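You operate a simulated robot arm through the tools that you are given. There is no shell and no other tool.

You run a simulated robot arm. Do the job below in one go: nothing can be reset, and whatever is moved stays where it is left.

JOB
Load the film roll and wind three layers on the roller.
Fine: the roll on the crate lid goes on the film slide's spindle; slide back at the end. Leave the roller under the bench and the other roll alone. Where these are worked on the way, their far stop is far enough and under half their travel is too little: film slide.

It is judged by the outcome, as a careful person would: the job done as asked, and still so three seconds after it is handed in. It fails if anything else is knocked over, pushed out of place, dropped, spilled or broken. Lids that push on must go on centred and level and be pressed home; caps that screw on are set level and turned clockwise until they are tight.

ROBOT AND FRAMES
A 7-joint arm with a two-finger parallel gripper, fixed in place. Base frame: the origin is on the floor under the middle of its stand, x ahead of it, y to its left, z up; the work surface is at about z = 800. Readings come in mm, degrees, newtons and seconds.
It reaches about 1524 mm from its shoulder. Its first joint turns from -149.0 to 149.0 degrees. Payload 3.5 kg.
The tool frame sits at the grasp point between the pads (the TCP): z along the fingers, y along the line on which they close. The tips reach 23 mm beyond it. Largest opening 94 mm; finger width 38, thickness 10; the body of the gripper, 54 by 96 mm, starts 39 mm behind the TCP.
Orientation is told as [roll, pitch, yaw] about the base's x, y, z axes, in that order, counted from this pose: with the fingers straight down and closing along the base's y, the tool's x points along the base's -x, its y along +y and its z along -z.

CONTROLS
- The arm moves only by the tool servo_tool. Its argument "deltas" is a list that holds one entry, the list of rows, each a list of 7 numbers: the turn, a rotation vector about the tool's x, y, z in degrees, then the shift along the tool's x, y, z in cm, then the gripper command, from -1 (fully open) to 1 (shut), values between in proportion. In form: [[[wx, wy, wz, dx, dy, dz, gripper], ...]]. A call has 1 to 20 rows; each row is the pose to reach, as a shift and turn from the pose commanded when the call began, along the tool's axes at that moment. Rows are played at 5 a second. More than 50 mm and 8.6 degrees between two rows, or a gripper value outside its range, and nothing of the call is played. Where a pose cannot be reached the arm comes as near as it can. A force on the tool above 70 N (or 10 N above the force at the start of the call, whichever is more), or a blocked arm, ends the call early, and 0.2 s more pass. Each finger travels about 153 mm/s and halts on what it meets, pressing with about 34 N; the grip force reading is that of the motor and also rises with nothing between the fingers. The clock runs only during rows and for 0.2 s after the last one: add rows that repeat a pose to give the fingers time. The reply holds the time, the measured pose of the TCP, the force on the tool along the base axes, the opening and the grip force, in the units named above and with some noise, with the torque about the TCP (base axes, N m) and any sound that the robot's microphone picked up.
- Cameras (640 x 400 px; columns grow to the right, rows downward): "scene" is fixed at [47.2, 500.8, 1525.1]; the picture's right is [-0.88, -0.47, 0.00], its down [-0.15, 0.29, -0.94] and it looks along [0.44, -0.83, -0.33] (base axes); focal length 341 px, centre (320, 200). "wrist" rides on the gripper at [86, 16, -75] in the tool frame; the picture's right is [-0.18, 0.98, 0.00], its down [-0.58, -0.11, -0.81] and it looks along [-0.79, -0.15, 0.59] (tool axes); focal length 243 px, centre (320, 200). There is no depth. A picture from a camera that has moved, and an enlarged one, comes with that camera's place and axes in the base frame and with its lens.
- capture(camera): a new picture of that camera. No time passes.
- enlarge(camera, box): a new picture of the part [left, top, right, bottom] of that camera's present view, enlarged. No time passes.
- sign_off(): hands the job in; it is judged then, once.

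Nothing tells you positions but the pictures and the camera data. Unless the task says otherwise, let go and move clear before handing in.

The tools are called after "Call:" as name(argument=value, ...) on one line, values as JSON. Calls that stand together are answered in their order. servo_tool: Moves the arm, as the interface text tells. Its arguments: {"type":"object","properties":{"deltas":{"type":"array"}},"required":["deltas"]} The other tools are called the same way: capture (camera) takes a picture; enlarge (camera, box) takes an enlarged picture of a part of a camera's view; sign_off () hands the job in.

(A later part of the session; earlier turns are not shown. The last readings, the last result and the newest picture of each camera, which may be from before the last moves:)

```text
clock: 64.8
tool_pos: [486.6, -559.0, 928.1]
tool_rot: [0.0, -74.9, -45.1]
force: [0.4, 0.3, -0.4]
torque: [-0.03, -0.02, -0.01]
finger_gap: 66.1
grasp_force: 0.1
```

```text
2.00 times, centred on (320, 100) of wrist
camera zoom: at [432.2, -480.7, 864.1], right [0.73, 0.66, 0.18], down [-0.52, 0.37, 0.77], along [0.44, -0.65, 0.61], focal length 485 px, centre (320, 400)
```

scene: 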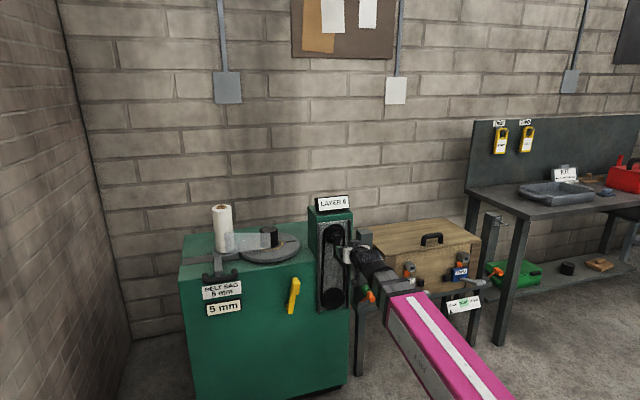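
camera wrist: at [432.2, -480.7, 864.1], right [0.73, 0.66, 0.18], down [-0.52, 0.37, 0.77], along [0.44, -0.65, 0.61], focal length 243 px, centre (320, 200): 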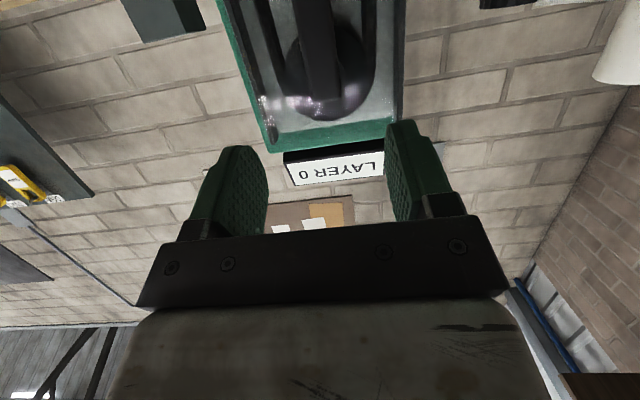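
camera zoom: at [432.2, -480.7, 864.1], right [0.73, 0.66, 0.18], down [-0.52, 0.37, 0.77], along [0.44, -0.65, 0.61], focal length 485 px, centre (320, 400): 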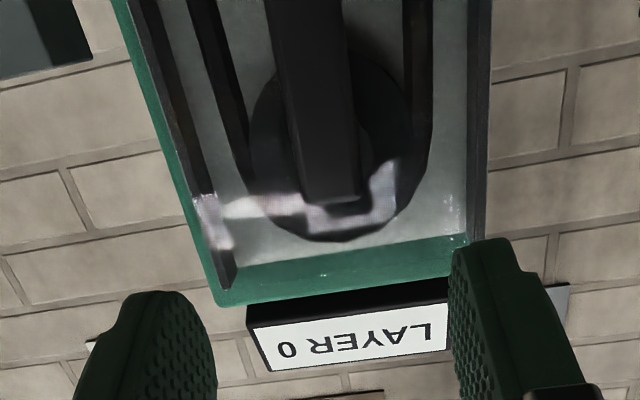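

I place the crank hub at about e≈-53, z≈917 and the handle pointing out at z≈838 (crank hanging straight down, ~80 mm radius). I'll level the hand in front of the handle.

Call:
servo_tool(deltas=[[[0, -1, 0, 0.4, 0, 0.1, -0.4], [0, -3, 0, 1.5, -0.1, 0.5, -0.4], [0, -6, 0, 3.2, -0.2, 1.1, -0.4], [0, -9, 0, 5, -0.2, 1.8, -0.4], [0, -12, 0, 6.7, -0.3, 2.5, -0.4], [0, -14, 0, 7.8, -0.4, 3.1, -0.4], [0, -15, 0, 8.43, -0.4, 3.3, -0.4], [0, -15, 0, 8.43, -0.4, 3.3, -0.4]]])

Call:
capture(camera="wrist")

Call:
enlarge(camera="scene", box=[290, 200, 390, 300])

Call:
enlarge(camera="wrist", box=[200, 0, 440, 200])

```text
clock: 66.6
tool_pos: [493.3, -569.1, 839.1]
tool_rot: [9.2, -89.9, -54.3]
force: [0.4, 0.3, 0.3]
torque: [-0.01, -0.03, 0.0]
finger_gap: 66.0
grasp_force: 0.1
out of reach, approached as far as the arm can: row 5
```

```text
taken
camera wrist: at [452.2, -505.0, 752.8], right [0.7, 0.69, 0.18], down [-0.65, 0.49, 0.58], along [0.31, -0.52, 0.79], focal length 243 px, centre (320, 200)
```

wrist: 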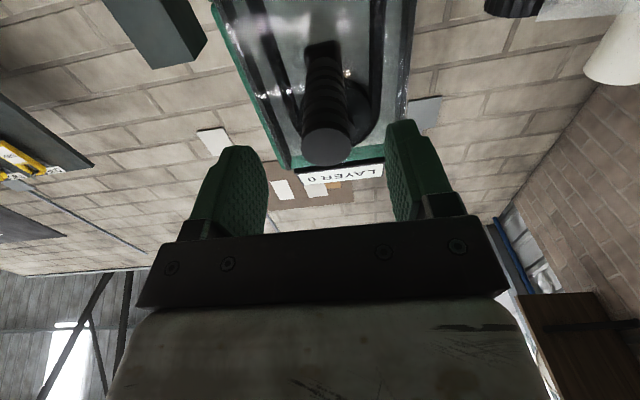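

```text
4.00 times, centred on (340, 250) of scene
camera zoom: at [47.2, 500.8, 1525.1], right [-0.88, -0.47, 0.0], down [-0.15, 0.29, -0.94], along [0.44, -0.83, -0.33], focal length 1365 px, centre (240, 0)
```

zoom: 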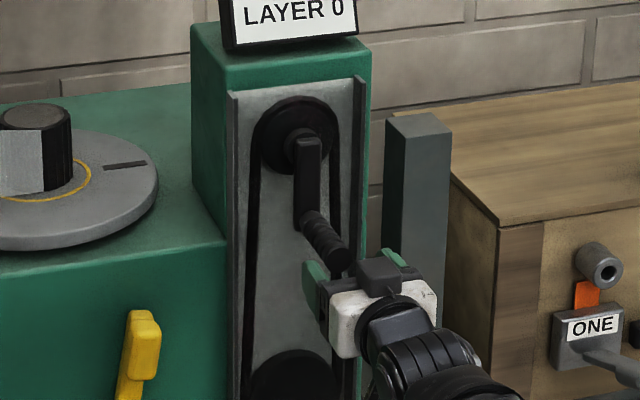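

```text
2.00 times, centred on (320, 100) of wrist
camera zoom: at [452.2, -505.0, 752.8], right [0.7, 0.69, 0.18], down [-0.65, 0.49, 0.58], along [0.31, -0.52, 0.79], focal length 485 px, centre (320, 400)
```

zoom: 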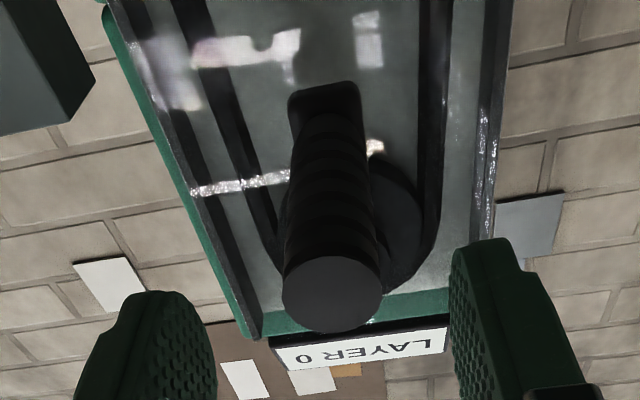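

The handle's end is at about n=-779, e=-50, z=842, squarely between the fingers. Before cranking I'll look at how the film web meets the roller.

Call:
enlarge(camera="scene", box=[200, 195, 320, 285])

Call:
enlarge(camera="scene", box=[240, 220, 300, 265])

```text
4.44 times, centred on (260, 240) of scene
camera zoom: at [47.2, 500.8, 1525.1], right [-0.88, -0.47, 0.0], down [-0.15, 0.29, -0.94], along [0.44, -0.83, -0.33], focal length 1517 px, centre (587, 22)
```

zoom: 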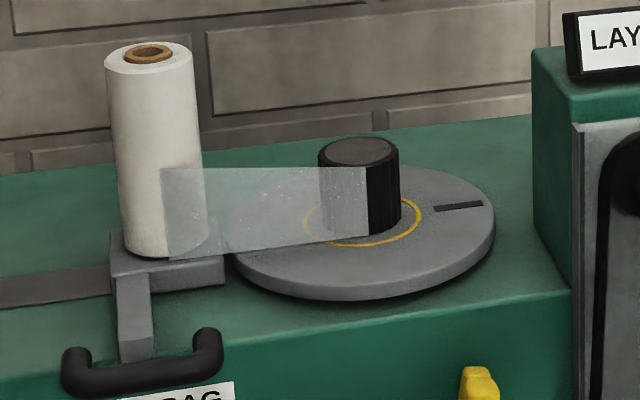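

```text
8.89 times, centred on (270, 242) of scene
camera zoom: at [47.2, 500.8, 1525.1], right [-0.88, -0.47, 0.0], down [-0.15, 0.29, -0.94], along [0.44, -0.83, -0.33], focal length 3033 px, centre (764, -178)
```

zoom: 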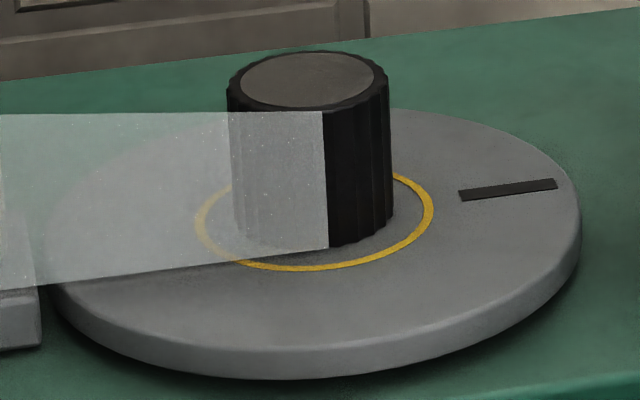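

The web is tangent on the front of the roller, so the table must turn counter-clockwise from above to wind. I'll advance onto the handle and close.

Call:
servo_tool(deltas=[[[0, 0, 0, -0.1, 0.15, 0.4, -0.4], [0, 0, 0, -0.25, 0.3, 1.2, -0.4], [0, 0, 0, -0.25, 0.3, 2.4, -0.4], [0, 0, 0, -0.25, 0.3, 3.6, -0.4], [0, 0, 0, -0.25, 0.3, 4.8, -0.4], [0, 0, 0, -0.25, 0.3, 5.5, -0.4], [0, 0, 0, -0.25, 0.3, 5.5, -0.4]]])

Call:
capture(camera="wrist")

Call:
enlarge(camera="scene", box=[290, 200, 390, 300])

```text
clock: 68.2
tool_pos: [534.3, -603.9, 842.3]
tool_rot: [9.1, -89.8, -54.2]
force: [0.0, -0.2, 0.1]
torque: [-0.01, 0.01, -0.01]
finger_gap: 65.9
grasp_force: 0.0
```

```text
taken
camera wrist: at [492.9, -541.1, 755.7], right [0.7, 0.69, 0.18], down [-0.65, 0.49, 0.58], along [0.31, -0.52, 0.79], focal length 243 px, centre (320, 200)
```

wrist: 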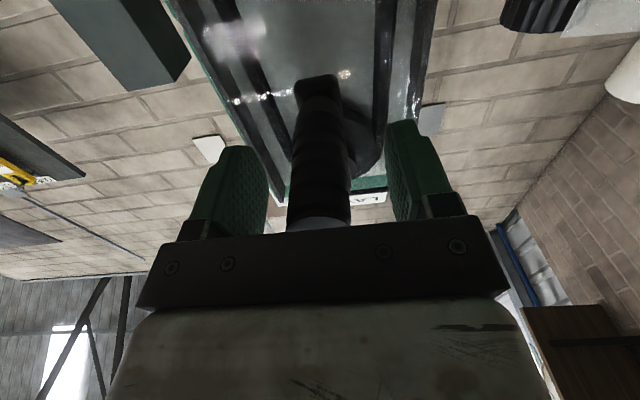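

```text
4.00 times, centred on (340, 250) of scene
camera zoom: at [47.2, 500.8, 1525.1], right [-0.88, -0.47, 0.0], down [-0.15, 0.29, -0.94], along [0.44, -0.83, -0.33], focal length 1365 px, centre (240, 0)
```

zoom: 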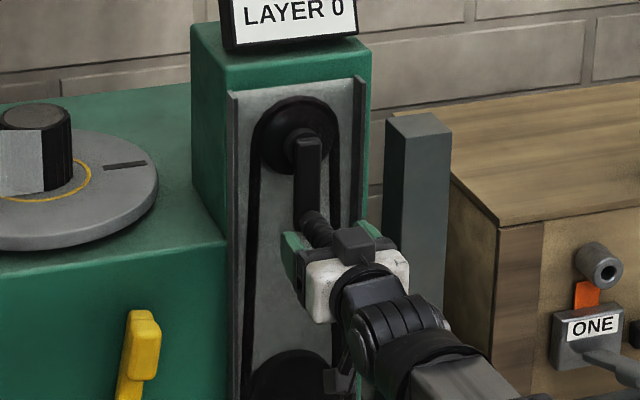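

The handle is between the pads. Closing on it.

Call:
servo_tool(deltas=[[[0, 0, 0, 0, 0, 0, 0], [0, 0, 0, 0, 0, 0, 0.5], [0, 0, 0, 0, 0, 0, 1], [0, 0, 0, 0, 0, 0, 1], [0, 0, 0, 0, 0, 0, 1]]])

Call:
capture(camera="wrist")

```text
clock: 69.4
tool_pos: [533.8, -603.2, 841.5]
tool_rot: [10.5, -89.9, -55.4]
force: [-1.1, -1.8, -0.3]
torque: [0.01, 0.04, 0.09]
finger_gap: 27.0
grasp_force: 44.8
```

```text
taken
camera wrist: at [492.8, -541.1, 755.7], right [0.7, 0.69, 0.18], down [-0.65, 0.49, 0.58], along [0.31, -0.52, 0.79], focal length 243 px, centre (320, 200)
```

wrist: 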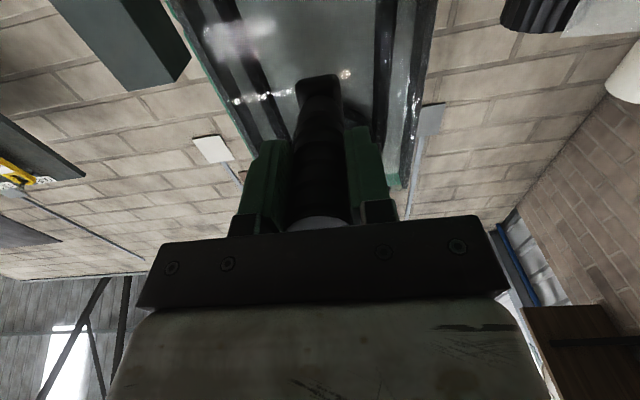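

Firm on a 27 mm handle. I'll test a 30° turn clockwise (as seen from the front) and see which way the table goes.

Call:
servo_tool(deltas=[[[0, 0, 0, -0.01, 0.3, 0, 1], [0, 0, 0, -0.03, 0.68, 0, 1], [0, 0, 0, -0.12, 1.35, 0, 1], [0, 0, 0, -0.27, 2.02, 0, 1], [0, 0, 0, -0.47, 2.67, 0, 1], [0, 0, 0, -0.73, 3.3, 0, 1], [0, 0, 0, -1.05, 3.9, 0, 1], [0, 0, 0, -1.05, 3.9, 0, 1]]])

Call:
enlarge(camera="scene", box=[230, 190, 390, 310])

Call:
capture(camera="wrist")

```text
clock: 71.2
tool_pos: [560.0, -577.7, 852.9]
tool_rot: [145.2, -90.0, 169.7]
force: [1.9, -25.7, 25.2]
torque: [0.54, 0.54, 0.58]
finger_gap: 27.2
grasp_force: 45.5
```

```text
3.33 times, centred on (310, 250) of scene
camera zoom: at [47.2, 500.8, 1525.1], right [-0.88, -0.47, 0.0], down [-0.15, 0.29, -0.94], along [0.44, -0.83, -0.33], focal length 1138 px, centre (353, 33)
```

zoom: 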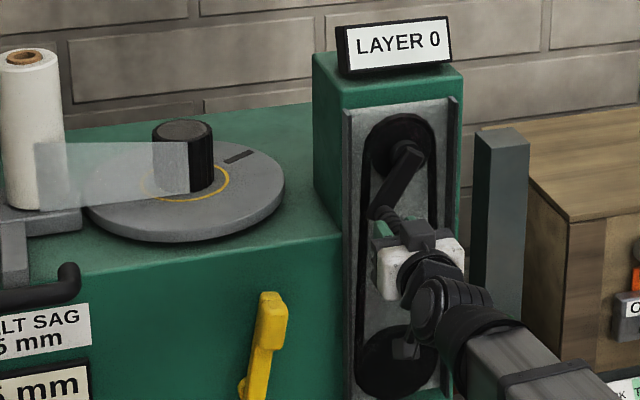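

```text
taken
camera wrist: at [519.3, -515.0, 766.1], right [0.7, 0.69, 0.18], down [-0.65, 0.49, 0.58], along [0.31, -0.52, 0.79], focal length 243 px, centre (320, 200)
```

wrist: 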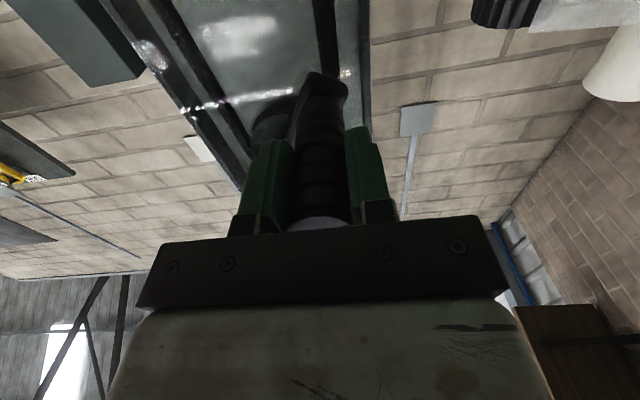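

The table turned the right way (mark moved toward the back), about 1:1 with the crank, and the crank itself is easy. A firm grip builds up constraint force, so I'll lighten the grip to make a compliant coupling.

Call:
servo_tool(deltas=[[[0, 0, 0, 0, 0, 0, 0.6], [0, 0, 0, 0, 0, 0, 0.6], [0, 0, 0, 0, 0, 0, 0.6]]])

```text
clock: 72.0
tool_pos: [560.9, -577.4, 851.9]
tool_rot: [159.3, -89.9, 155.6]
force: [2.6, -28.5, 27.0]
torque: [0.39, 0.36, 0.84]
finger_gap: 26.9
grasp_force: 45.0
```

Call:
servo_tool(deltas=[[[0, 0, 0, 0, 0, 0, 0.44], [0, 0, 0, 0, 0, 0, 0.44], [0, 0, 0, 0, 0, 0, 0.44]]])

```text
clock: 72.8
tool_pos: [560.2, -576.8, 852.7]
tool_rot: [5.9, -89.9, -50.7]
force: [-0.1, 2.1, -0.5]
torque: [0.01, 0.03, 0.01]
finger_gap: 27.2
grasp_force: 1.0
```

Call:
servo_tool(deltas=[[[0, 0, 0, 0, 0, 0, 0.49], [0, 0, 0, 0, 0, 0, 0.49], [0, 0, 0, 0, 0, 0, 0.49]]])

Call:
capture(camera="wrist")

```text
clock: 73.6
tool_pos: [559.7, -576.0, 851.7]
tool_rot: [4.3, -89.9, -49.3]
force: [-0.9, 7.7, -5.7]
torque: [-0.21, -0.19, -0.04]
finger_gap: 27.1
grasp_force: 45.3
```

```text
taken
camera wrist: at [519.3, -513.8, 765.2], right [0.7, 0.69, 0.18], down [-0.65, 0.49, 0.58], along [0.31, -0.52, 0.79], focal length 243 px, centre (320, 200)
```

wrist: 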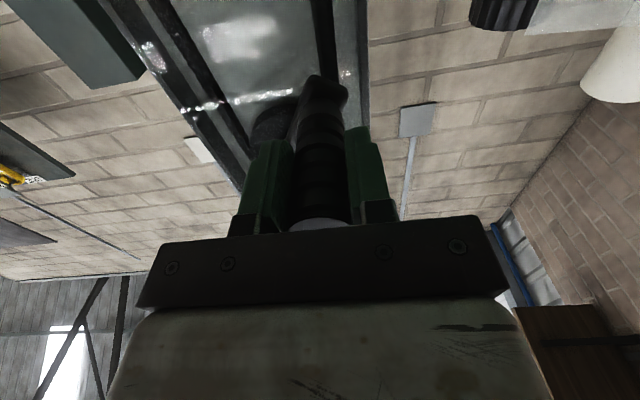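

Call:
servo_tool(deltas=[[[0, 0, 0, 0, 0, 0, 0.4], [0, 0, 0, 0, 0, 0, 0.455], [0, 0, 0, 0, 0, 0, 0.455], [0, 0, 0, 0, 0, 0, 0.455]]])

```text
clock: 74.6
tool_pos: [559.9, -577.1, 852.1]
tool_rot: [15.1, -89.8, -60.0]
force: [3.0, -5.5, 2.8]
torque: [0.11, 0.16, 0.26]
finger_gap: 26.8
grasp_force: 45.1
```

Any squeeze goes to full grip force, so I'll keep the firm grip, follow a well-centred circle, and re-zero the grip at intervals. Continuing to about 90°.

Call:
servo_tool(deltas=[[[0, 0, 0, -0.3, 0.48, 0, 0.5], [0, 0, 0, -0.74, 1.04, 0, 0.5], [0, 0, 0, -1.2, 1.54, 0, 0.5], [0, 0, 0, -1.7, 2.0, 0, 0.5], [0, 0, 0, -2.81, 2.78, 0, 0.5], [0, 0, 0, -4.04, 3.36, 0, 0.5], [0, 0, 0, -5.36, 3.71, 0, 0.5], [0, 0, 0, -6.71, 3.83, 0, 0.5], [0, 0, 0, -6.71, 3.83, 0, 0.5]]])

Call:
enlarge(camera="scene", box=[230, 190, 390, 310])

```text
clock: 76.5
tool_pos: [584.3, -553.3, 916.4]
tool_rot: [52.8, -89.7, -98.8]
force: [-14.3, -30.3, -0.5]
torque: [-0.35, -0.45, 2.15]
finger_gap: 27.4
grasp_force: 45.2
stopped in row 9: the force on the tool passed its limit at 71 N (the readings are from after the stop); the commanded pose is now the measured one
```

```text
3.33 times, centred on (310, 250) of scene
camera zoom: at [47.2, 500.8, 1525.1], right [-0.88, -0.47, 0.0], down [-0.15, 0.29, -0.94], along [0.44, -0.83, -0.33], focal length 1138 px, centre (353, 33)
```

zoom: 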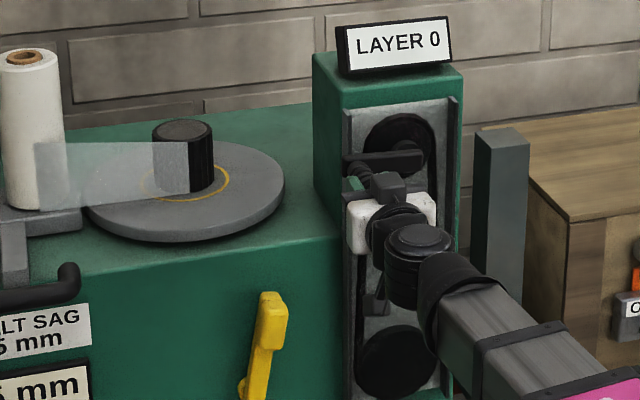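

The arc was a few mm too wide. Fitting the three points gives the crank centre e=-49.8, z=913.5 with a 72 mm radius. I'll re-zero the grip here.

Call:
servo_tool(deltas=[[[0, 0, 0, 0, 0, 0, 0.4], [0, 0, 0, 0, 0, 0, 0.35], [0, 0, 0, 0, 0, 0, 0.5], [0, 0, 0, 0, 0, 0, 0.5]]])

Call:
capture(camera="wrist")

```text
clock: 77.5
tool_pos: [585.1, -551.6, 916.8]
tool_rot: [49.4, -89.8, -95.1]
force: [-12.6, -9.6, 0.2]
torque: [0.0, -0.03, 0.36]
finger_gap: 31.1
grasp_force: 8.5
```

```text
taken
camera wrist: at [544.6, -487.9, 830.3], right [0.71, 0.68, 0.19], down [-0.64, 0.5, 0.58], along [0.31, -0.53, 0.79], focal length 243 px, centre (320, 200)
```

wrist: 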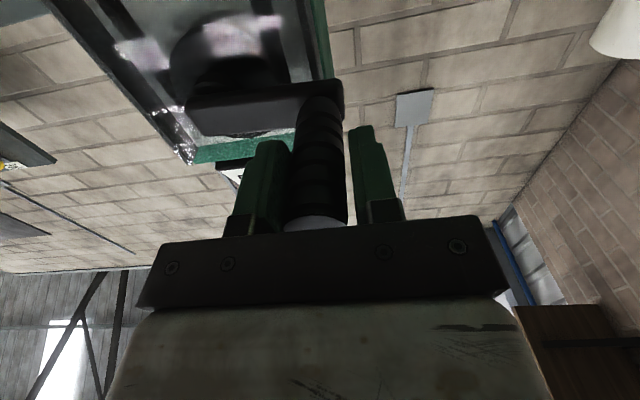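

The handle sits 2 mm toward the hub from the finger midline, which agrees with the new circle. I'll centre on it and go on to 150°.

Call:
servo_tool(deltas=[[[0, 0, 0, 0, -0.1, 0, 0.5], [0, 0, 0, 0, -0.18, 0, 0.5], [0, 0, 0, -0.4, -0.2, 0, 0.5], [0, 0, 0, -0.92, -0.26, 0, 0.5], [0, 0, 0, -2.13, -0.58, 0, 0.5], [0, 0, 0, -3.27, -1.12, 0, 0.5], [0, 0, 0, -4.3, -1.84, 0, 0.5], [0, 0, 0, -5.19, -2.72, 0, 0.5], [0, 0, 0, -5.91, -3.75, 0, 0.5], [0, 0, 0, -5.91, -3.75, 0, 0.5]]])

Call:
enlarge(camera="scene", box=[230, 190, 390, 310])

Call:
capture(camera="wrist")

```text
clock: 79.7
tool_pos: [559.1, -578.1, 974.5]
tool_rot: [43.4, -89.8, -89.2]
force: [11.3, -8.3, 6.4]
torque: [-0.01, -0.07, 2.02]
finger_gap: 27.2
grasp_force: 44.8
```

```text
3.33 times, centred on (310, 250) of scene
camera zoom: at [47.2, 500.8, 1525.1], right [-0.88, -0.47, 0.0], down [-0.15, 0.29, -0.94], along [0.44, -0.83, -0.33], focal length 1138 px, centre (353, 33)
```

zoom: 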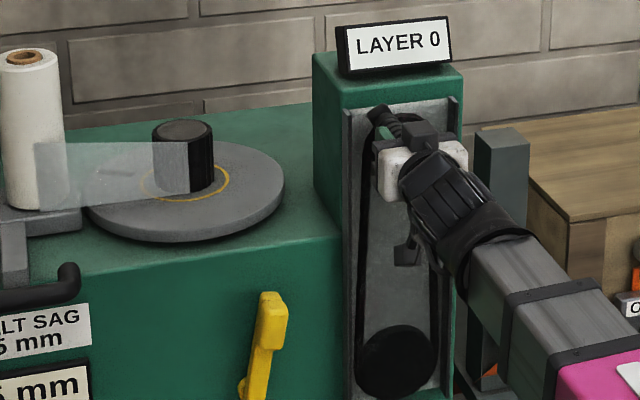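

```text
taken
camera wrist: at [519.0, -514.6, 887.7], right [0.7, 0.68, 0.19], down [-0.64, 0.5, 0.58], along [0.31, -0.53, 0.79], focal length 243 px, centre (320, 200)
```

wrist: 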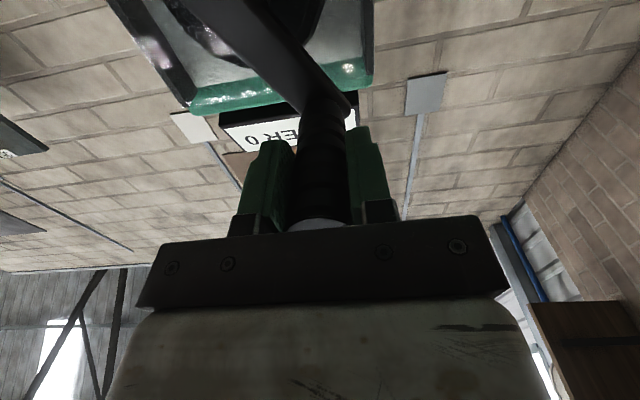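

Good fit: small forces at 150°. I'll re-zero the grip briefly and run on through the top and down the far side.

Call:
servo_tool(deltas=[[[0, 0, 0, 0, 0, 0, 0.38], [0, 0, 0, 0, 0, 0, 0.38], [0, 0, 0, 0, 0, 0, 0.5], [0, 0, 0, 0, 0, 0, 0.5], [0, 0, 0, 0, 0, 0, 0.5]]])

```text
clock: 80.8
tool_pos: [559.0, -577.1, 974.0]
tool_rot: [38.2, -89.6, -84.0]
force: [-9.7, 2.2, -9.1]
torque: [0.19, 0.16, 1.74]
finger_gap: 27.2
grasp_force: 44.7
```

The heading drifted ~0.8° at the force stop, which explains the torque; I'll correct that and continue with a refined circle (centre e=-49.8, z=912.9, R=71.4) to 270°.

Call:
servo_tool(deltas=[[[-0.4, 0, 0, 0.08, 0.02, 0, 0.5], [-0.8, 0, 0, 0.17, 0.04, 0, 0.5], [-0.8, 0, 0, -0.1, -0.5, 0, 0.5], [-0.8, 0, 0, -0.4, -1.18, 0, 0.5], [-0.8, 0, 0, -0.73, -2.38, 0, 0.5], [-0.8, 0, 0, -0.83, -3.62, 0, 0.5], [-0.8, 0, 0, -0.73, -4.86, 0, 0.5], [-0.8, 0, 0, -0.4, -6.06, 0, 0.5], [-0.8, 0, 0, 0.12, -7.19, 0, 0.5], [-0.8, 0, 0, 0.84, -8.21, 0, 0.5], [-0.8, 0, 0, 1.72, -9.09, 0, 0.5], [-0.8, 0, 0, 2.73, -9.8, 0, 0.5], [-0.8, 0, 0, 3.86, -10.33, 0, 0.5], [-0.8, 0, 0, 5.07, -10.65, 0, 0.5], [-0.8, 0, 0, 6.3, -10.76, 0, 0.5], [-0.8, 0, 0, 6.3, -10.76, 0, 0.5]]])

Call:
enlarge(camera="scene", box=[230, 190, 390, 310])

Call:
capture(camera="wrist")

```text
clock: 84.2
tool_pos: [482.0, -650.0, 913.7]
tool_rot: [64.0, -89.7, -109.1]
force: [-0.5, 0.6, -0.4]
torque: [-0.04, -0.02, 0.03]
finger_gap: 23.6
grasp_force: 0.0
out of reach, approached as far as the arm can: row 6, 7, 8, 9, 10, 11, 12, 13, 14, 15
```

```text
3.33 times, centred on (310, 250) of scene
camera zoom: at [47.2, 500.8, 1525.1], right [-0.88, -0.47, 0.0], down [-0.15, 0.29, -0.94], along [0.44, -0.83, -0.33], focal length 1138 px, centre (353, 33)
```

zoom: 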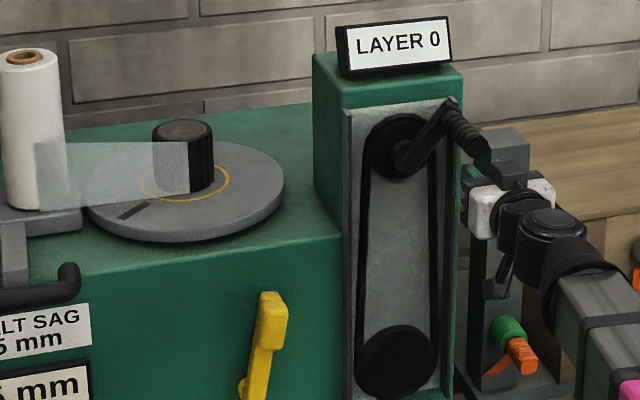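

```text
taken
camera wrist: at [440.6, -586.1, 827.9], right [0.69, 0.69, 0.19], down [-0.65, 0.49, 0.58], along [0.31, -0.53, 0.79], focal length 243 px, centre (320, 200)
```

wrist: 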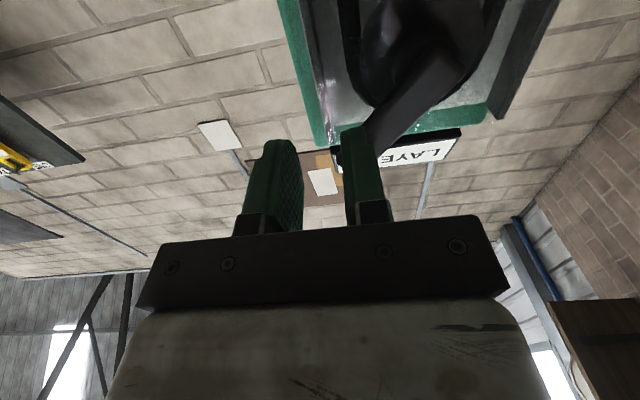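

The arm ran into reach trouble with the level hand (near a wrist singularity) and lost the handle at about 230°; nothing else was touched. I'll back off and re-pitch the fingers ~35° below level, where the wrist has room.

Call:
servo_tool(deltas=[[[0, 0, 0, 0, 0, -0.5, 0.3], [0, 0, 0, 0, 0, -1.6, 0], [0, 0, 0, 0, 0, -3, -0.4], [0, 0, 0, 0, 0, -4.4, -0.4], [0, 0, 0, 0, 0, -5.6, -0.4], [0, 0, 0, 0, 0, -6, -0.4], [0, 0, 0, 0, 0, -6, -0.4]]])

Call:
capture(camera="scene")

```text
clock: 85.8
tool_pos: [439.0, -610.2, 911.8]
tool_rot: [44.9, -89.8, -89.7]
force: [0.8, 0.5, -0.7]
torque: [0.0, -0.02, 0.01]
finger_gap: 65.4
grasp_force: 0.1
```

```text
taken
```

scene: 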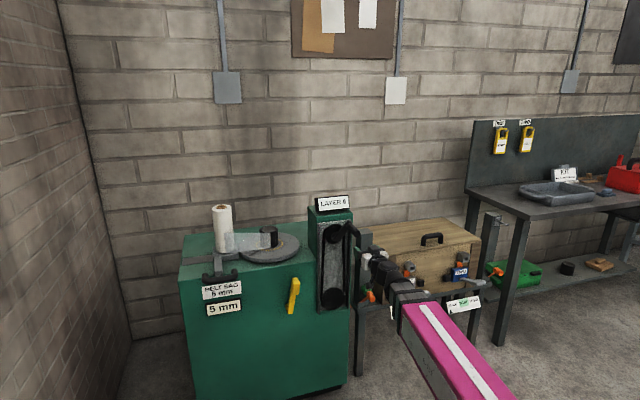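

Call:
servo_tool(deltas=[[[0, 2, 0, -0.2, 0.1, 0, -0.4], [0, 6, 0, -0.7, 0.3, 0, -0.4], [0, 10, 0, -1.3, 0.5, 0, -0.4], [0, 15, 0, -2, 0.7, 0, -0.4], [0, 20, 0, -2.7, 0.9, 0, -0.4], [0, 25, 0, -3.4, 1.2, 0, -0.4], [0, 30, 0, -4.1, 1.4, 0, -0.4], [0, 34, 0, -4.6, 1.6, 0, -0.4], [0, 35, 0, -4.69, 1.66, 0, -0.4], [0, 35, 0, -4.69, 1.66, 0, -0.4]]])

Call:
capture(camera="wrist")

Call:
enlarge(camera="scene", box=[290, 185, 400, 300])

Call:
enlarge(camera="wrist", box=[200, 0, 440, 200])

```text
clock: 88.0
tool_pos: [452.3, -597.3, 959.8]
tool_rot: [0.2, -54.8, -45.3]
force: [0.4, 0.0, 0.4]
torque: [-0.02, 0.01, -0.01]
finger_gap: 65.8
grasp_force: 0.0
out of reach, approached as far as the arm can: row 3
```

```text
taken
camera wrist: at [384.9, -509.8, 932.5], right [0.77, 0.62, 0.15], down [-0.31, 0.15, 0.94], along [0.56, -0.77, 0.31], focal length 243 px, centre (320, 200)
```

wrist: 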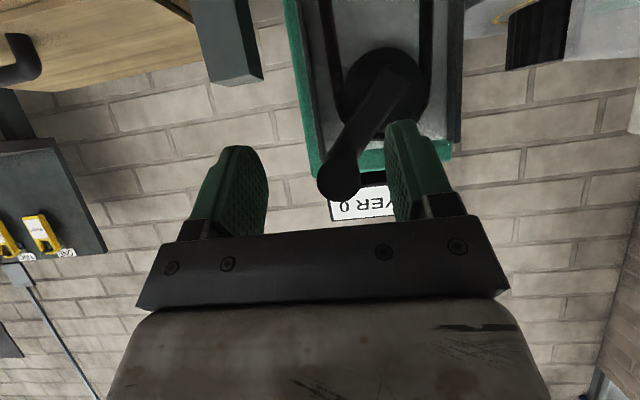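

```text
3.48 times, centred on (345, 242) of scene
camera zoom: at [47.2, 500.8, 1525.1], right [-0.88, -0.47, 0.0], down [-0.15, 0.29, -0.94], along [0.44, -0.83, -0.33], focal length 1187 px, centre (233, 52)
```

zoom: 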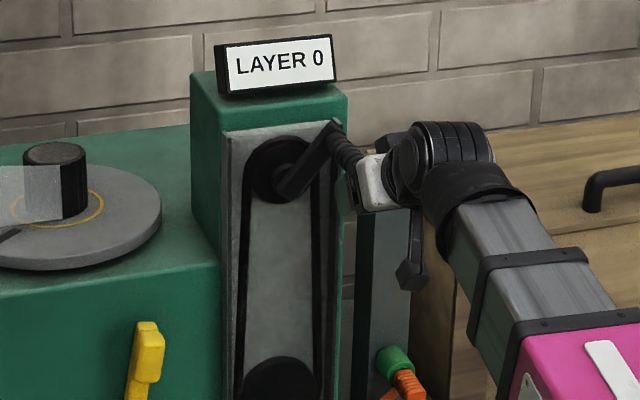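

```text
2.00 times, centred on (320, 100) of wrist
camera zoom: at [384.9, -509.8, 932.5], right [0.77, 0.62, 0.15], down [-0.31, 0.15, 0.94], along [0.56, -0.77, 0.31], focal length 485 px, centre (320, 400)
```

zoom: 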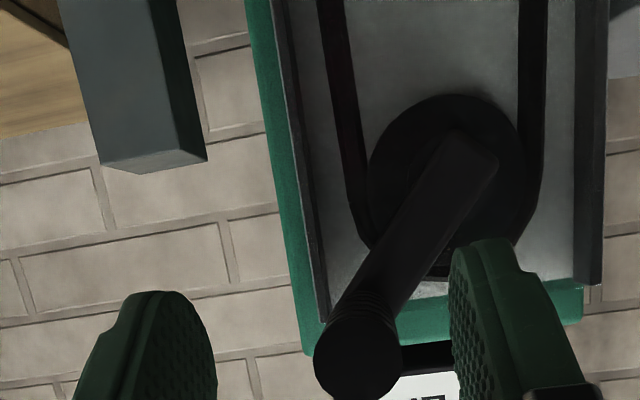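

The handle is at about 220° now, e≈-97, z≈968. I'll line up and slide over it.

Call:
servo_tool(deltas=[[[0, 0, 0, -0.3, 0.25, -0.2, -0.4], [0, 0, 0, -0.67, 0.55, -0.47, -0.4], [0, 0, 0, -1.2, 0.55, 0.3, -0.4], [0, 0, 0, -1.82, 0.55, 1.17, -0.4], [0, 0, 0, -2.4, 0.55, 2, -0.4], [0, 0, 0, -2.96, 0.55, 2.81, -0.4], [0, 0, 0, -3.6, 0.55, 3.7, -0.4], [0, 0, 0, -4.17, 0.55, 4.53, -0.4], [0, 0, 0, -4.17, 0.55, 4.53, -0.4]]])

Call:
capture(camera="wrist")

Call:
enlarge(camera="scene", box=[290, 185, 400, 300])

```text
clock: 90.0
tool_pos: [499.5, -636.5, 967.6]
tool_rot: [0.2, -54.9, -45.2]
force: [-0.6, 0.0, 0.2]
torque: [0.02, -0.01, -0.02]
finger_gap: 65.4
grasp_force: 0.0
```

```text
taken
camera wrist: at [431.6, -548.4, 939.6], right [0.77, 0.62, 0.15], down [-0.31, 0.15, 0.94], along [0.56, -0.77, 0.31], focal length 243 px, centre (320, 200)
```

wrist: 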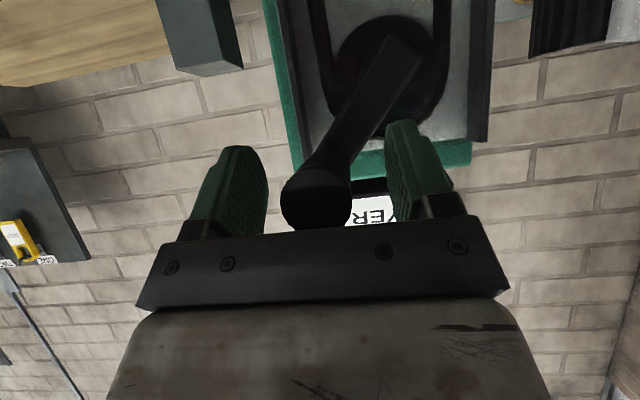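

```text
3.48 times, centred on (345, 242) of scene
camera zoom: at [47.2, 500.8, 1525.1], right [-0.88, -0.47, 0.0], down [-0.15, 0.29, -0.94], along [0.44, -0.83, -0.33], focal length 1187 px, centre (233, 52)
```

zoom: 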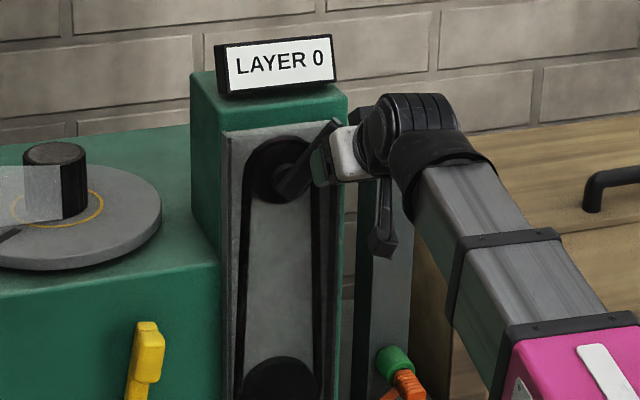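

The handle is centred between the pads. Closing, then cranking from 221° to 270°.

Call:
servo_tool(deltas=[[[0, 0, 0, 0, 0, 0, 0], [0, 0, 0, 0, 0, 0, 0.3], [0, 0, 0, 0, 0, 0, 0.5], [0, 0, 0, 0, 0, 0, 0.5], [0, 0, 0, 0, 0, 0, 0.5], [0, 0, 0, 0.3, -0.38, 0.2, 0.5], [0, 0, 0, 0.64, -0.76, 0.45, 0.5], [0, 0, 0, 1.48, -1.48, 1.04, 0.5], [0, 0, 0, 2.41, -2.01, 1.69, 0.5], [0, 0, 0, 3.4, -2.33, 2.38, 0.5], [0, 0, 0, 4.42, -2.44, 3.09, 0.5], [0, 0, 0, 4.42, -2.44, 3.09, 0.5]]])

Call:
enlarge(camera="scene", box=[230, 185, 390, 305])

Call:
capture(camera="wrist")

```text
clock: 92.7
tool_pos: [481.4, -653.5, 913.0]
tool_rot: [0.1, -54.8, -45.1]
force: [1.5, 9.3, -0.7]
torque: [1.02, 1.02, 0.19]
finger_gap: 26.8
grasp_force: 45.0
```

```text
3.33 times, centred on (310, 245) of scene
camera zoom: at [47.2, 500.8, 1525.1], right [-0.88, -0.47, 0.0], down [-0.15, 0.29, -0.94], along [0.44, -0.83, -0.33], focal length 1138 px, centre (353, 50)
```

zoom: 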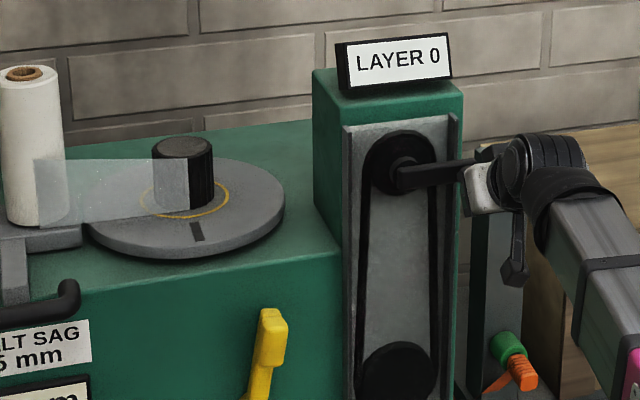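

```text
taken
camera wrist: at [414.5, -565.5, 885.6], right [0.77, 0.62, 0.15], down [-0.31, 0.15, 0.94], along [0.56, -0.77, 0.31], focal length 243 px, centre (320, 200)
```

wrist: 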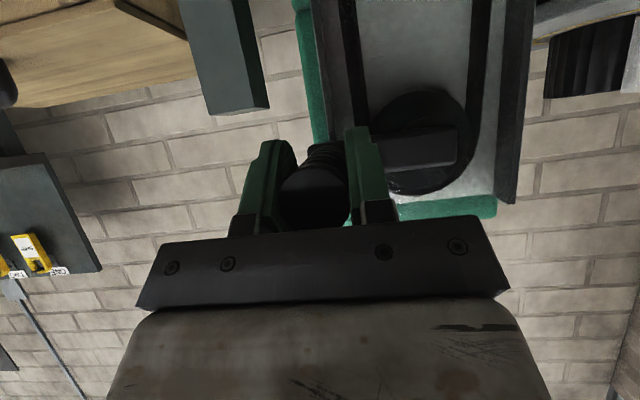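

At 270° with low force; the pitched hand works well. Continuing to 360°.

Call:
servo_tool(deltas=[[[0, 0, 0, 0.5, 0.03, 0.35, 0.5], [0, 0, 0, 1.02, 0.11, 0.72, 0.5], [0, 0, 0, 2.01, 0.43, 1.41, 0.5], [0, 0, 0, 2.94, 0.96, 2.06, 0.5], [0, 0, 0, 3.78, 1.68, 2.65, 0.5], [0, 0, 0, 4.51, 2.56, 3.16, 0.5], [0, 0, 0, 5.09, 3.59, 3.57, 0.5], [0, 0, 0, 5.53, 4.72, 3.87, 0.5], [0, 0, 0, 5.79, 5.93, 4.06, 0.5], [0, 0, 0, 5.88, 7.18, 4.12, 0.5], [0, 0, 0, 5.88, 7.18, 4.12, 0.5]]])

Call:
enlarge(camera="scene", box=[230, 185, 390, 305])

Call:
capture(camera="wrist")

```text
clock: 95.0
tool_pos: [531.1, -603.3, 841.9]
tool_rot: [0.3, -54.5, -45.2]
force: [4.8, -1.8, -31.9]
torque: [0.49, 0.5, -0.32]
finger_gap: 26.7
grasp_force: 44.6
```

```text
3.33 times, centred on (310, 245) of scene
camera zoom: at [47.2, 500.8, 1525.1], right [-0.88, -0.47, 0.0], down [-0.15, 0.29, -0.94], along [0.44, -0.83, -0.33], focal length 1138 px, centre (353, 50)
```

zoom: 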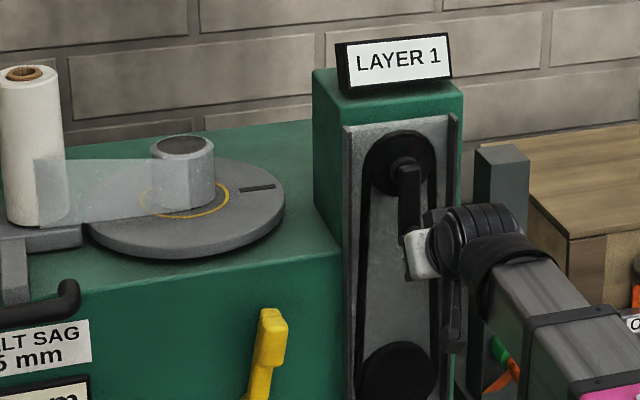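

```text
taken
camera wrist: at [464.5, -515.1, 814.0], right [0.77, 0.62, 0.15], down [-0.31, 0.15, 0.94], along [0.56, -0.77, 0.3], focal length 243 px, centre (320, 200)
```

wrist: 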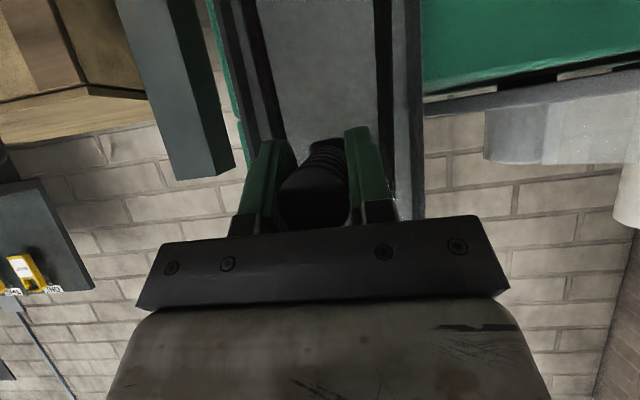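

LAYER 1 after exactly one turn, and the roller now shows film. I'll re-zero the grip and go on for the second turn.

Call:
servo_tool(deltas=[[[0, 0, 0, 0, 0, 0, 0.36], [0, 0, 0, 0, 0, 0, 0.36], [0, 0, 0, 0, 0, 0, 0.36]]])

Call:
capture(camera="wrist")

Call:
enlarge(camera="wrist", box=[220, 100, 420, 240])

```text
clock: 95.8
tool_pos: [531.1, -604.2, 842.5]
tool_rot: [0.3, -54.9, -45.3]
force: [0.5, -0.4, 0.1]
torque: [-0.04, 0.06, 0.01]
finger_gap: 29.9
grasp_force: 0.0
```

```text
taken
camera wrist: at [463.9, -515.6, 815.3], right [0.77, 0.62, 0.15], down [-0.31, 0.15, 0.94], along [0.56, -0.77, 0.31], focal length 243 px, centre (320, 200)
```

wrist: 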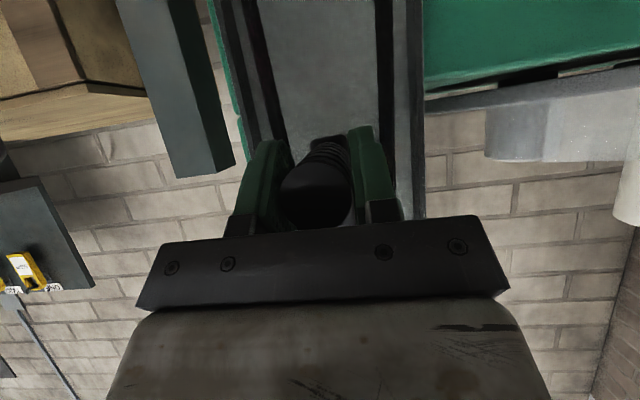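

```text
2.86 times, centred on (320, 170) of wrist
camera zoom: at [463.9, -515.6, 815.3], right [0.77, 0.62, 0.15], down [-0.31, 0.15, 0.94], along [0.56, -0.77, 0.31], focal length 693 px, centre (320, 286)
```

zoom: 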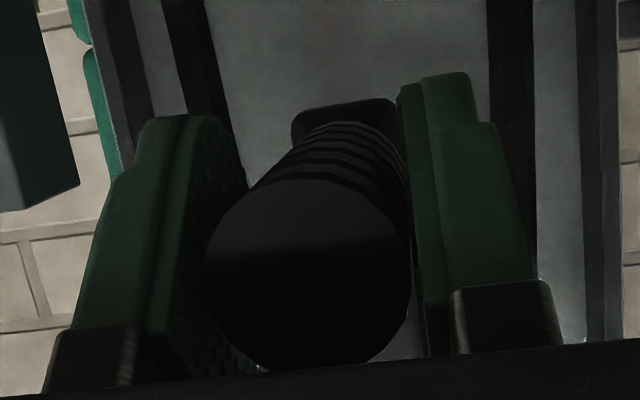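

The handle sits right on the TCP (about 358.6°). Gripping again and cranking up to 120°.

Call:
servo_tool(deltas=[[[0, 0, 0, 0, 0, 0, 0.5], [0, 0, 0, 0, 0, 0, 0.5], [0, 0, 0, -0.03, 0.7, -0.02, 0.5], [0, 0, 0, -0.09, 1.42, -0.06, 0.5], [0, 0, 0, -0.35, 2.62, -0.25, 0.5], [0, 0, 0, -0.78, 3.75, -0.55, 0.5], [0, 0, 0, -1.37, 4.77, -0.96, 0.5], [0, 0, 0, -2.09, 5.65, -1.46, 0.5], [0, 0, 0, -2.92, 6.36, -2.05, 0.5], [0, 0, 0, -3.85, 6.89, -2.69, 0.5], [0, 0, 0, -4.83, 7.21, -3.38, 0.5], [0, 0, 0, -5.85, 7.32, -4.09, 0.5], [0, 0, 0, -6.86, 7.21, -4.81, 0.5], [0, 0, 0, -7.85, 6.89, -5.5, 0.5], [0, 0, 0, -8.77, 6.36, -6.14, 0.5], [0, 0, 0, -8.77, 6.36, -6.14, 0.5]]])

Call:
enlarge(camera="scene", box=[230, 185, 390, 305])

Call:
capture(camera="wrist")

```text
clock: 99.2
tool_pos: [576.5, -556.4, 947.8]
tool_rot: [0.2, -54.8, -45.3]
force: [3.3, -11.5, -6.0]
torque: [-0.18, -0.2, 0.16]
finger_gap: 26.9
grasp_force: 45.2
```

```text
3.33 times, centred on (310, 245) of scene
camera zoom: at [47.2, 500.8, 1525.1], right [-0.88, -0.47, 0.0], down [-0.15, 0.29, -0.94], along [0.44, -0.83, -0.33], focal length 1138 px, centre (353, 50)
```

zoom: 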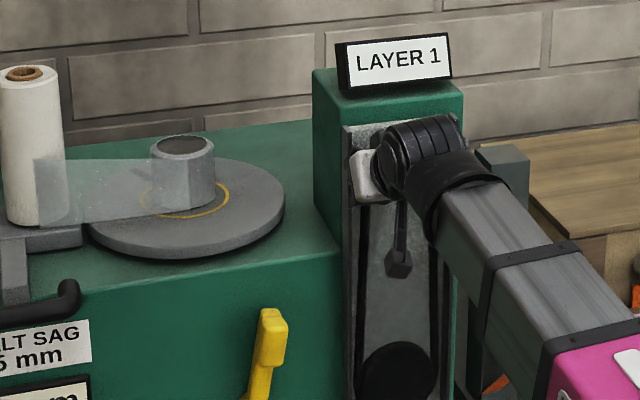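

```text
taken
camera wrist: at [510.4, -469.1, 920.2], right [0.77, 0.62, 0.15], down [-0.31, 0.15, 0.94], along [0.56, -0.77, 0.31], focal length 243 px, centre (320, 200)
```

wrist: 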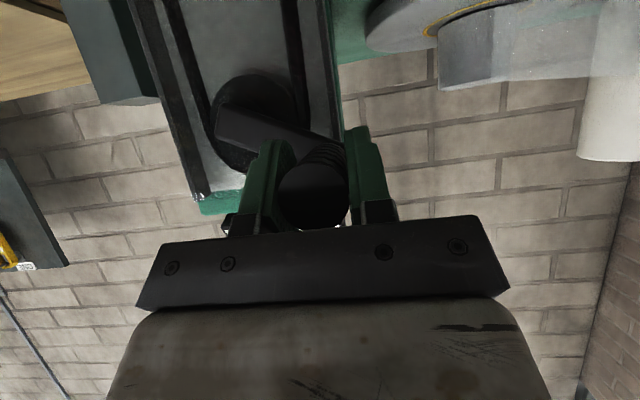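

Forces stay small. Continuing over the top to 200°.

Call:
servo_tool(deltas=[[[0, 0, 0, -0.42, -0.33, -0.3, 0.5], [0, 0, 0, -0.84, -0.71, -0.59, 0.5], [0, 0, 0, -1.56, -1.59, -1.09, 0.5], [0, 0, 0, -2.14, -2.61, -1.5, 0.5], [0, 0, 0, -2.57, -3.74, -1.8, 0.5], [0, 0, 0, -2.84, -4.94, -1.99, 0.5], [0, 0, 0, -2.93, -6.18, -2.05, 0.5], [0, 0, 0, -2.84, -7.43, -1.99, 0.5], [0, 0, 0, -2.57, -8.63, -1.8, 0.5], [0, 0, 0, -2.57, -8.63, -1.8, 0.5]]])

Call:
enlarge(camera="scene", box=[230, 185, 390, 305])

Call:
capture(camera="wrist")

```text
clock: 101.5
tool_pos: [517.0, -618.7, 978.6]
tool_rot: [0.2, -54.6, -45.1]
force: [2.6, 8.9, -33.6]
torque: [0.14, 0.16, -0.21]
finger_gap: 26.8
grasp_force: 45.1
```

```text
3.33 times, centred on (310, 245) of scene
camera zoom: at [47.2, 500.8, 1525.1], right [-0.88, -0.47, 0.0], down [-0.15, 0.29, -0.94], along [0.44, -0.83, -0.33], focal length 1138 px, centre (353, 50)
```

zoom: 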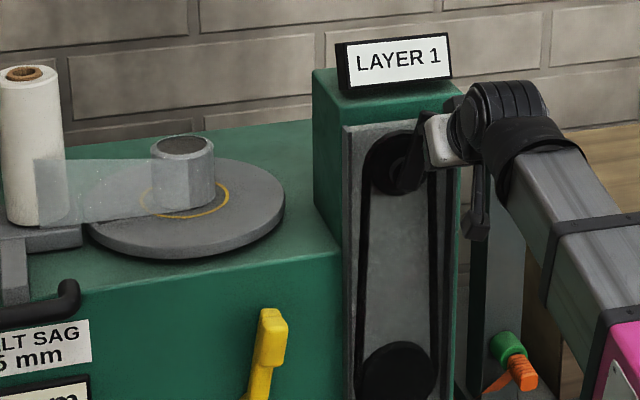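

```text
taken
camera wrist: at [449.4, -530.7, 950.8], right [0.77, 0.62, 0.15], down [-0.3, 0.15, 0.94], along [0.56, -0.77, 0.3], focal length 243 px, centre (320, 200)
```

wrist: 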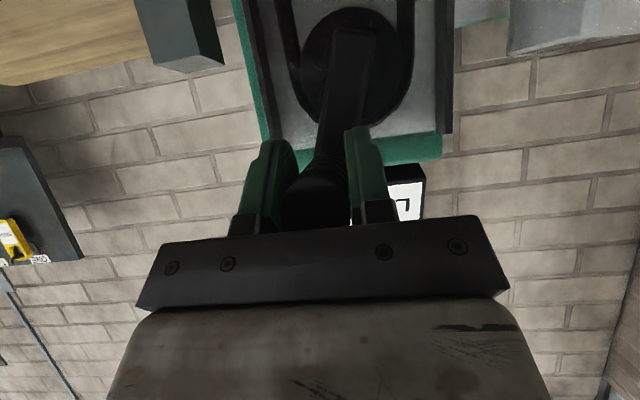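

Radial load of ~30 N at the top shows my circle is a touch large; I'll re-zero here, trim it, and continue down the far side to 330°.

Call:
servo_tool(deltas=[[[0, 0, 0, 0.1, 0, 0.05, 0.36], [0, 0, 0, 0.25, 0, 0.17, 0.36], [0, 0, 0, 0.25, 0, 0.17, 0.5], [0, 0, 0, 0.25, 0, 0.17, 0.5], [0, 0, 0, 0.45, -0.6, 0.32, 0.5], [0, 0, 0, 0.71, -1.24, 0.5, 0.5], [0, 0, 0, 1.29, -2.25, 0.9, 0.5], [0, 0, 0, 2.0, -3.12, 1.4, 0.5], [0, 0, 0, 2.83, -3.83, 1.98, 0.5], [0, 0, 0, 3.75, -4.35, 2.62, 0.5], [0, 0, 0, 4.72, -4.67, 3.31, 0.5], [0, 0, 0, 5.73, -4.78, 4.01, 0.5], [0, 0, 0, 6.74, -4.67, 4.72, 0.5], [0, 0, 0, 7.71, -4.35, 5.4, 0.5], [0, 0, 0, 8.63, -3.83, 6.04, 0.5], [0, 0, 0, 9.46, -3.12, 6.62, 0.5], [0, 0, 0, 10.17, -2.25, 7.12, 0.5], [0, 0, 0, 10.75, -1.24, 7.53, 0.5], [0, 0, 0, 10.75, -1.24, 7.53, 0.5]]])

Call:
enlarge(camera="scene", box=[230, 185, 390, 305])

Call:
capture(camera="wrist")

```text
clock: 105.5
tool_pos: [507.6, -627.1, 846.6]
tool_rot: [0.2, -54.7, -45.1]
force: [-2.6, -13.4, -23.2]
torque: [-0.67, -0.76, -0.02]
finger_gap: 27.3
grasp_force: 44.6
```

```text
3.33 times, centred on (310, 245) of scene
camera zoom: at [47.2, 500.8, 1525.1], right [-0.88, -0.47, 0.0], down [-0.15, 0.29, -0.94], along [0.44, -0.83, -0.33], focal length 1138 px, centre (353, 50)
```

zoom: 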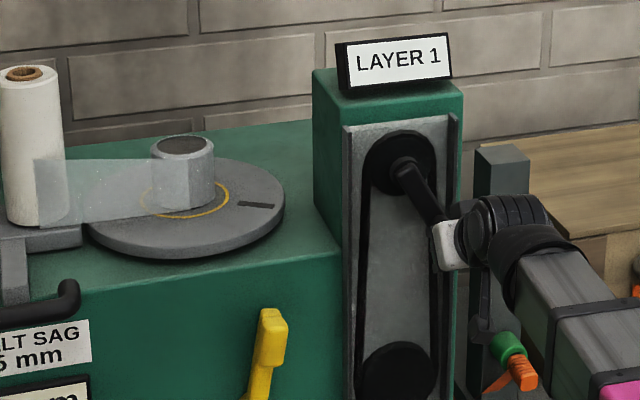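

```text
taken
camera wrist: at [440.6, -539.6, 819.8], right [0.77, 0.62, 0.15], down [-0.31, 0.15, 0.94], along [0.56, -0.77, 0.31], focal length 243 px, centre (320, 200)
```

wrist: 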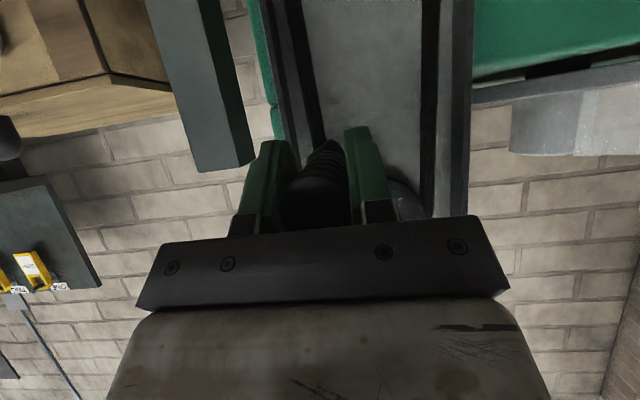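

At about 330° of the second turn. I'll open slightly to re-centre on the handle before crossing the two-turn mark.

Call:
servo_tool(deltas=[[[0, 0, 0, 0, 0, 0, 0.36], [0, 0, 0, 0, 0, 0, 0.33], [0, 0, 0, 0, 0, 0, 0.33]]])

Call:
enlarge(camera="wrist", box=[220, 100, 420, 240])

```text
clock: 106.2
tool_pos: [507.9, -626.9, 848.6]
tool_rot: [0.3, -54.9, -45.3]
force: [0.4, -0.1, 0.5]
torque: [0.0, 0.02, -0.03]
finger_gap: 31.3
grasp_force: 0.0
```

```text
2.86 times, centred on (320, 170) of wrist
camera zoom: at [441.0, -539.4, 820.9], right [0.77, 0.62, 0.15], down [-0.31, 0.15, 0.94], along [0.56, -0.77, 0.31], focal length 693 px, centre (320, 286)
```

zoom: 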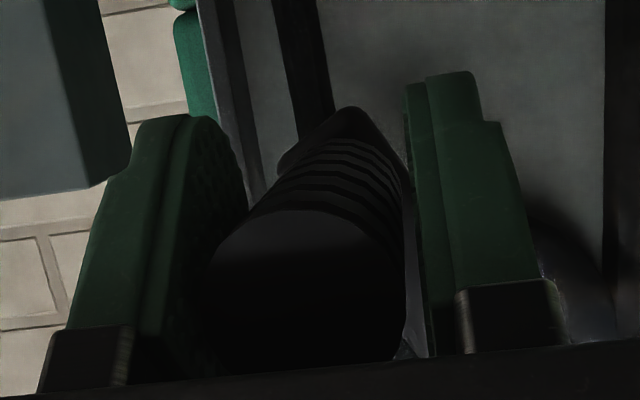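

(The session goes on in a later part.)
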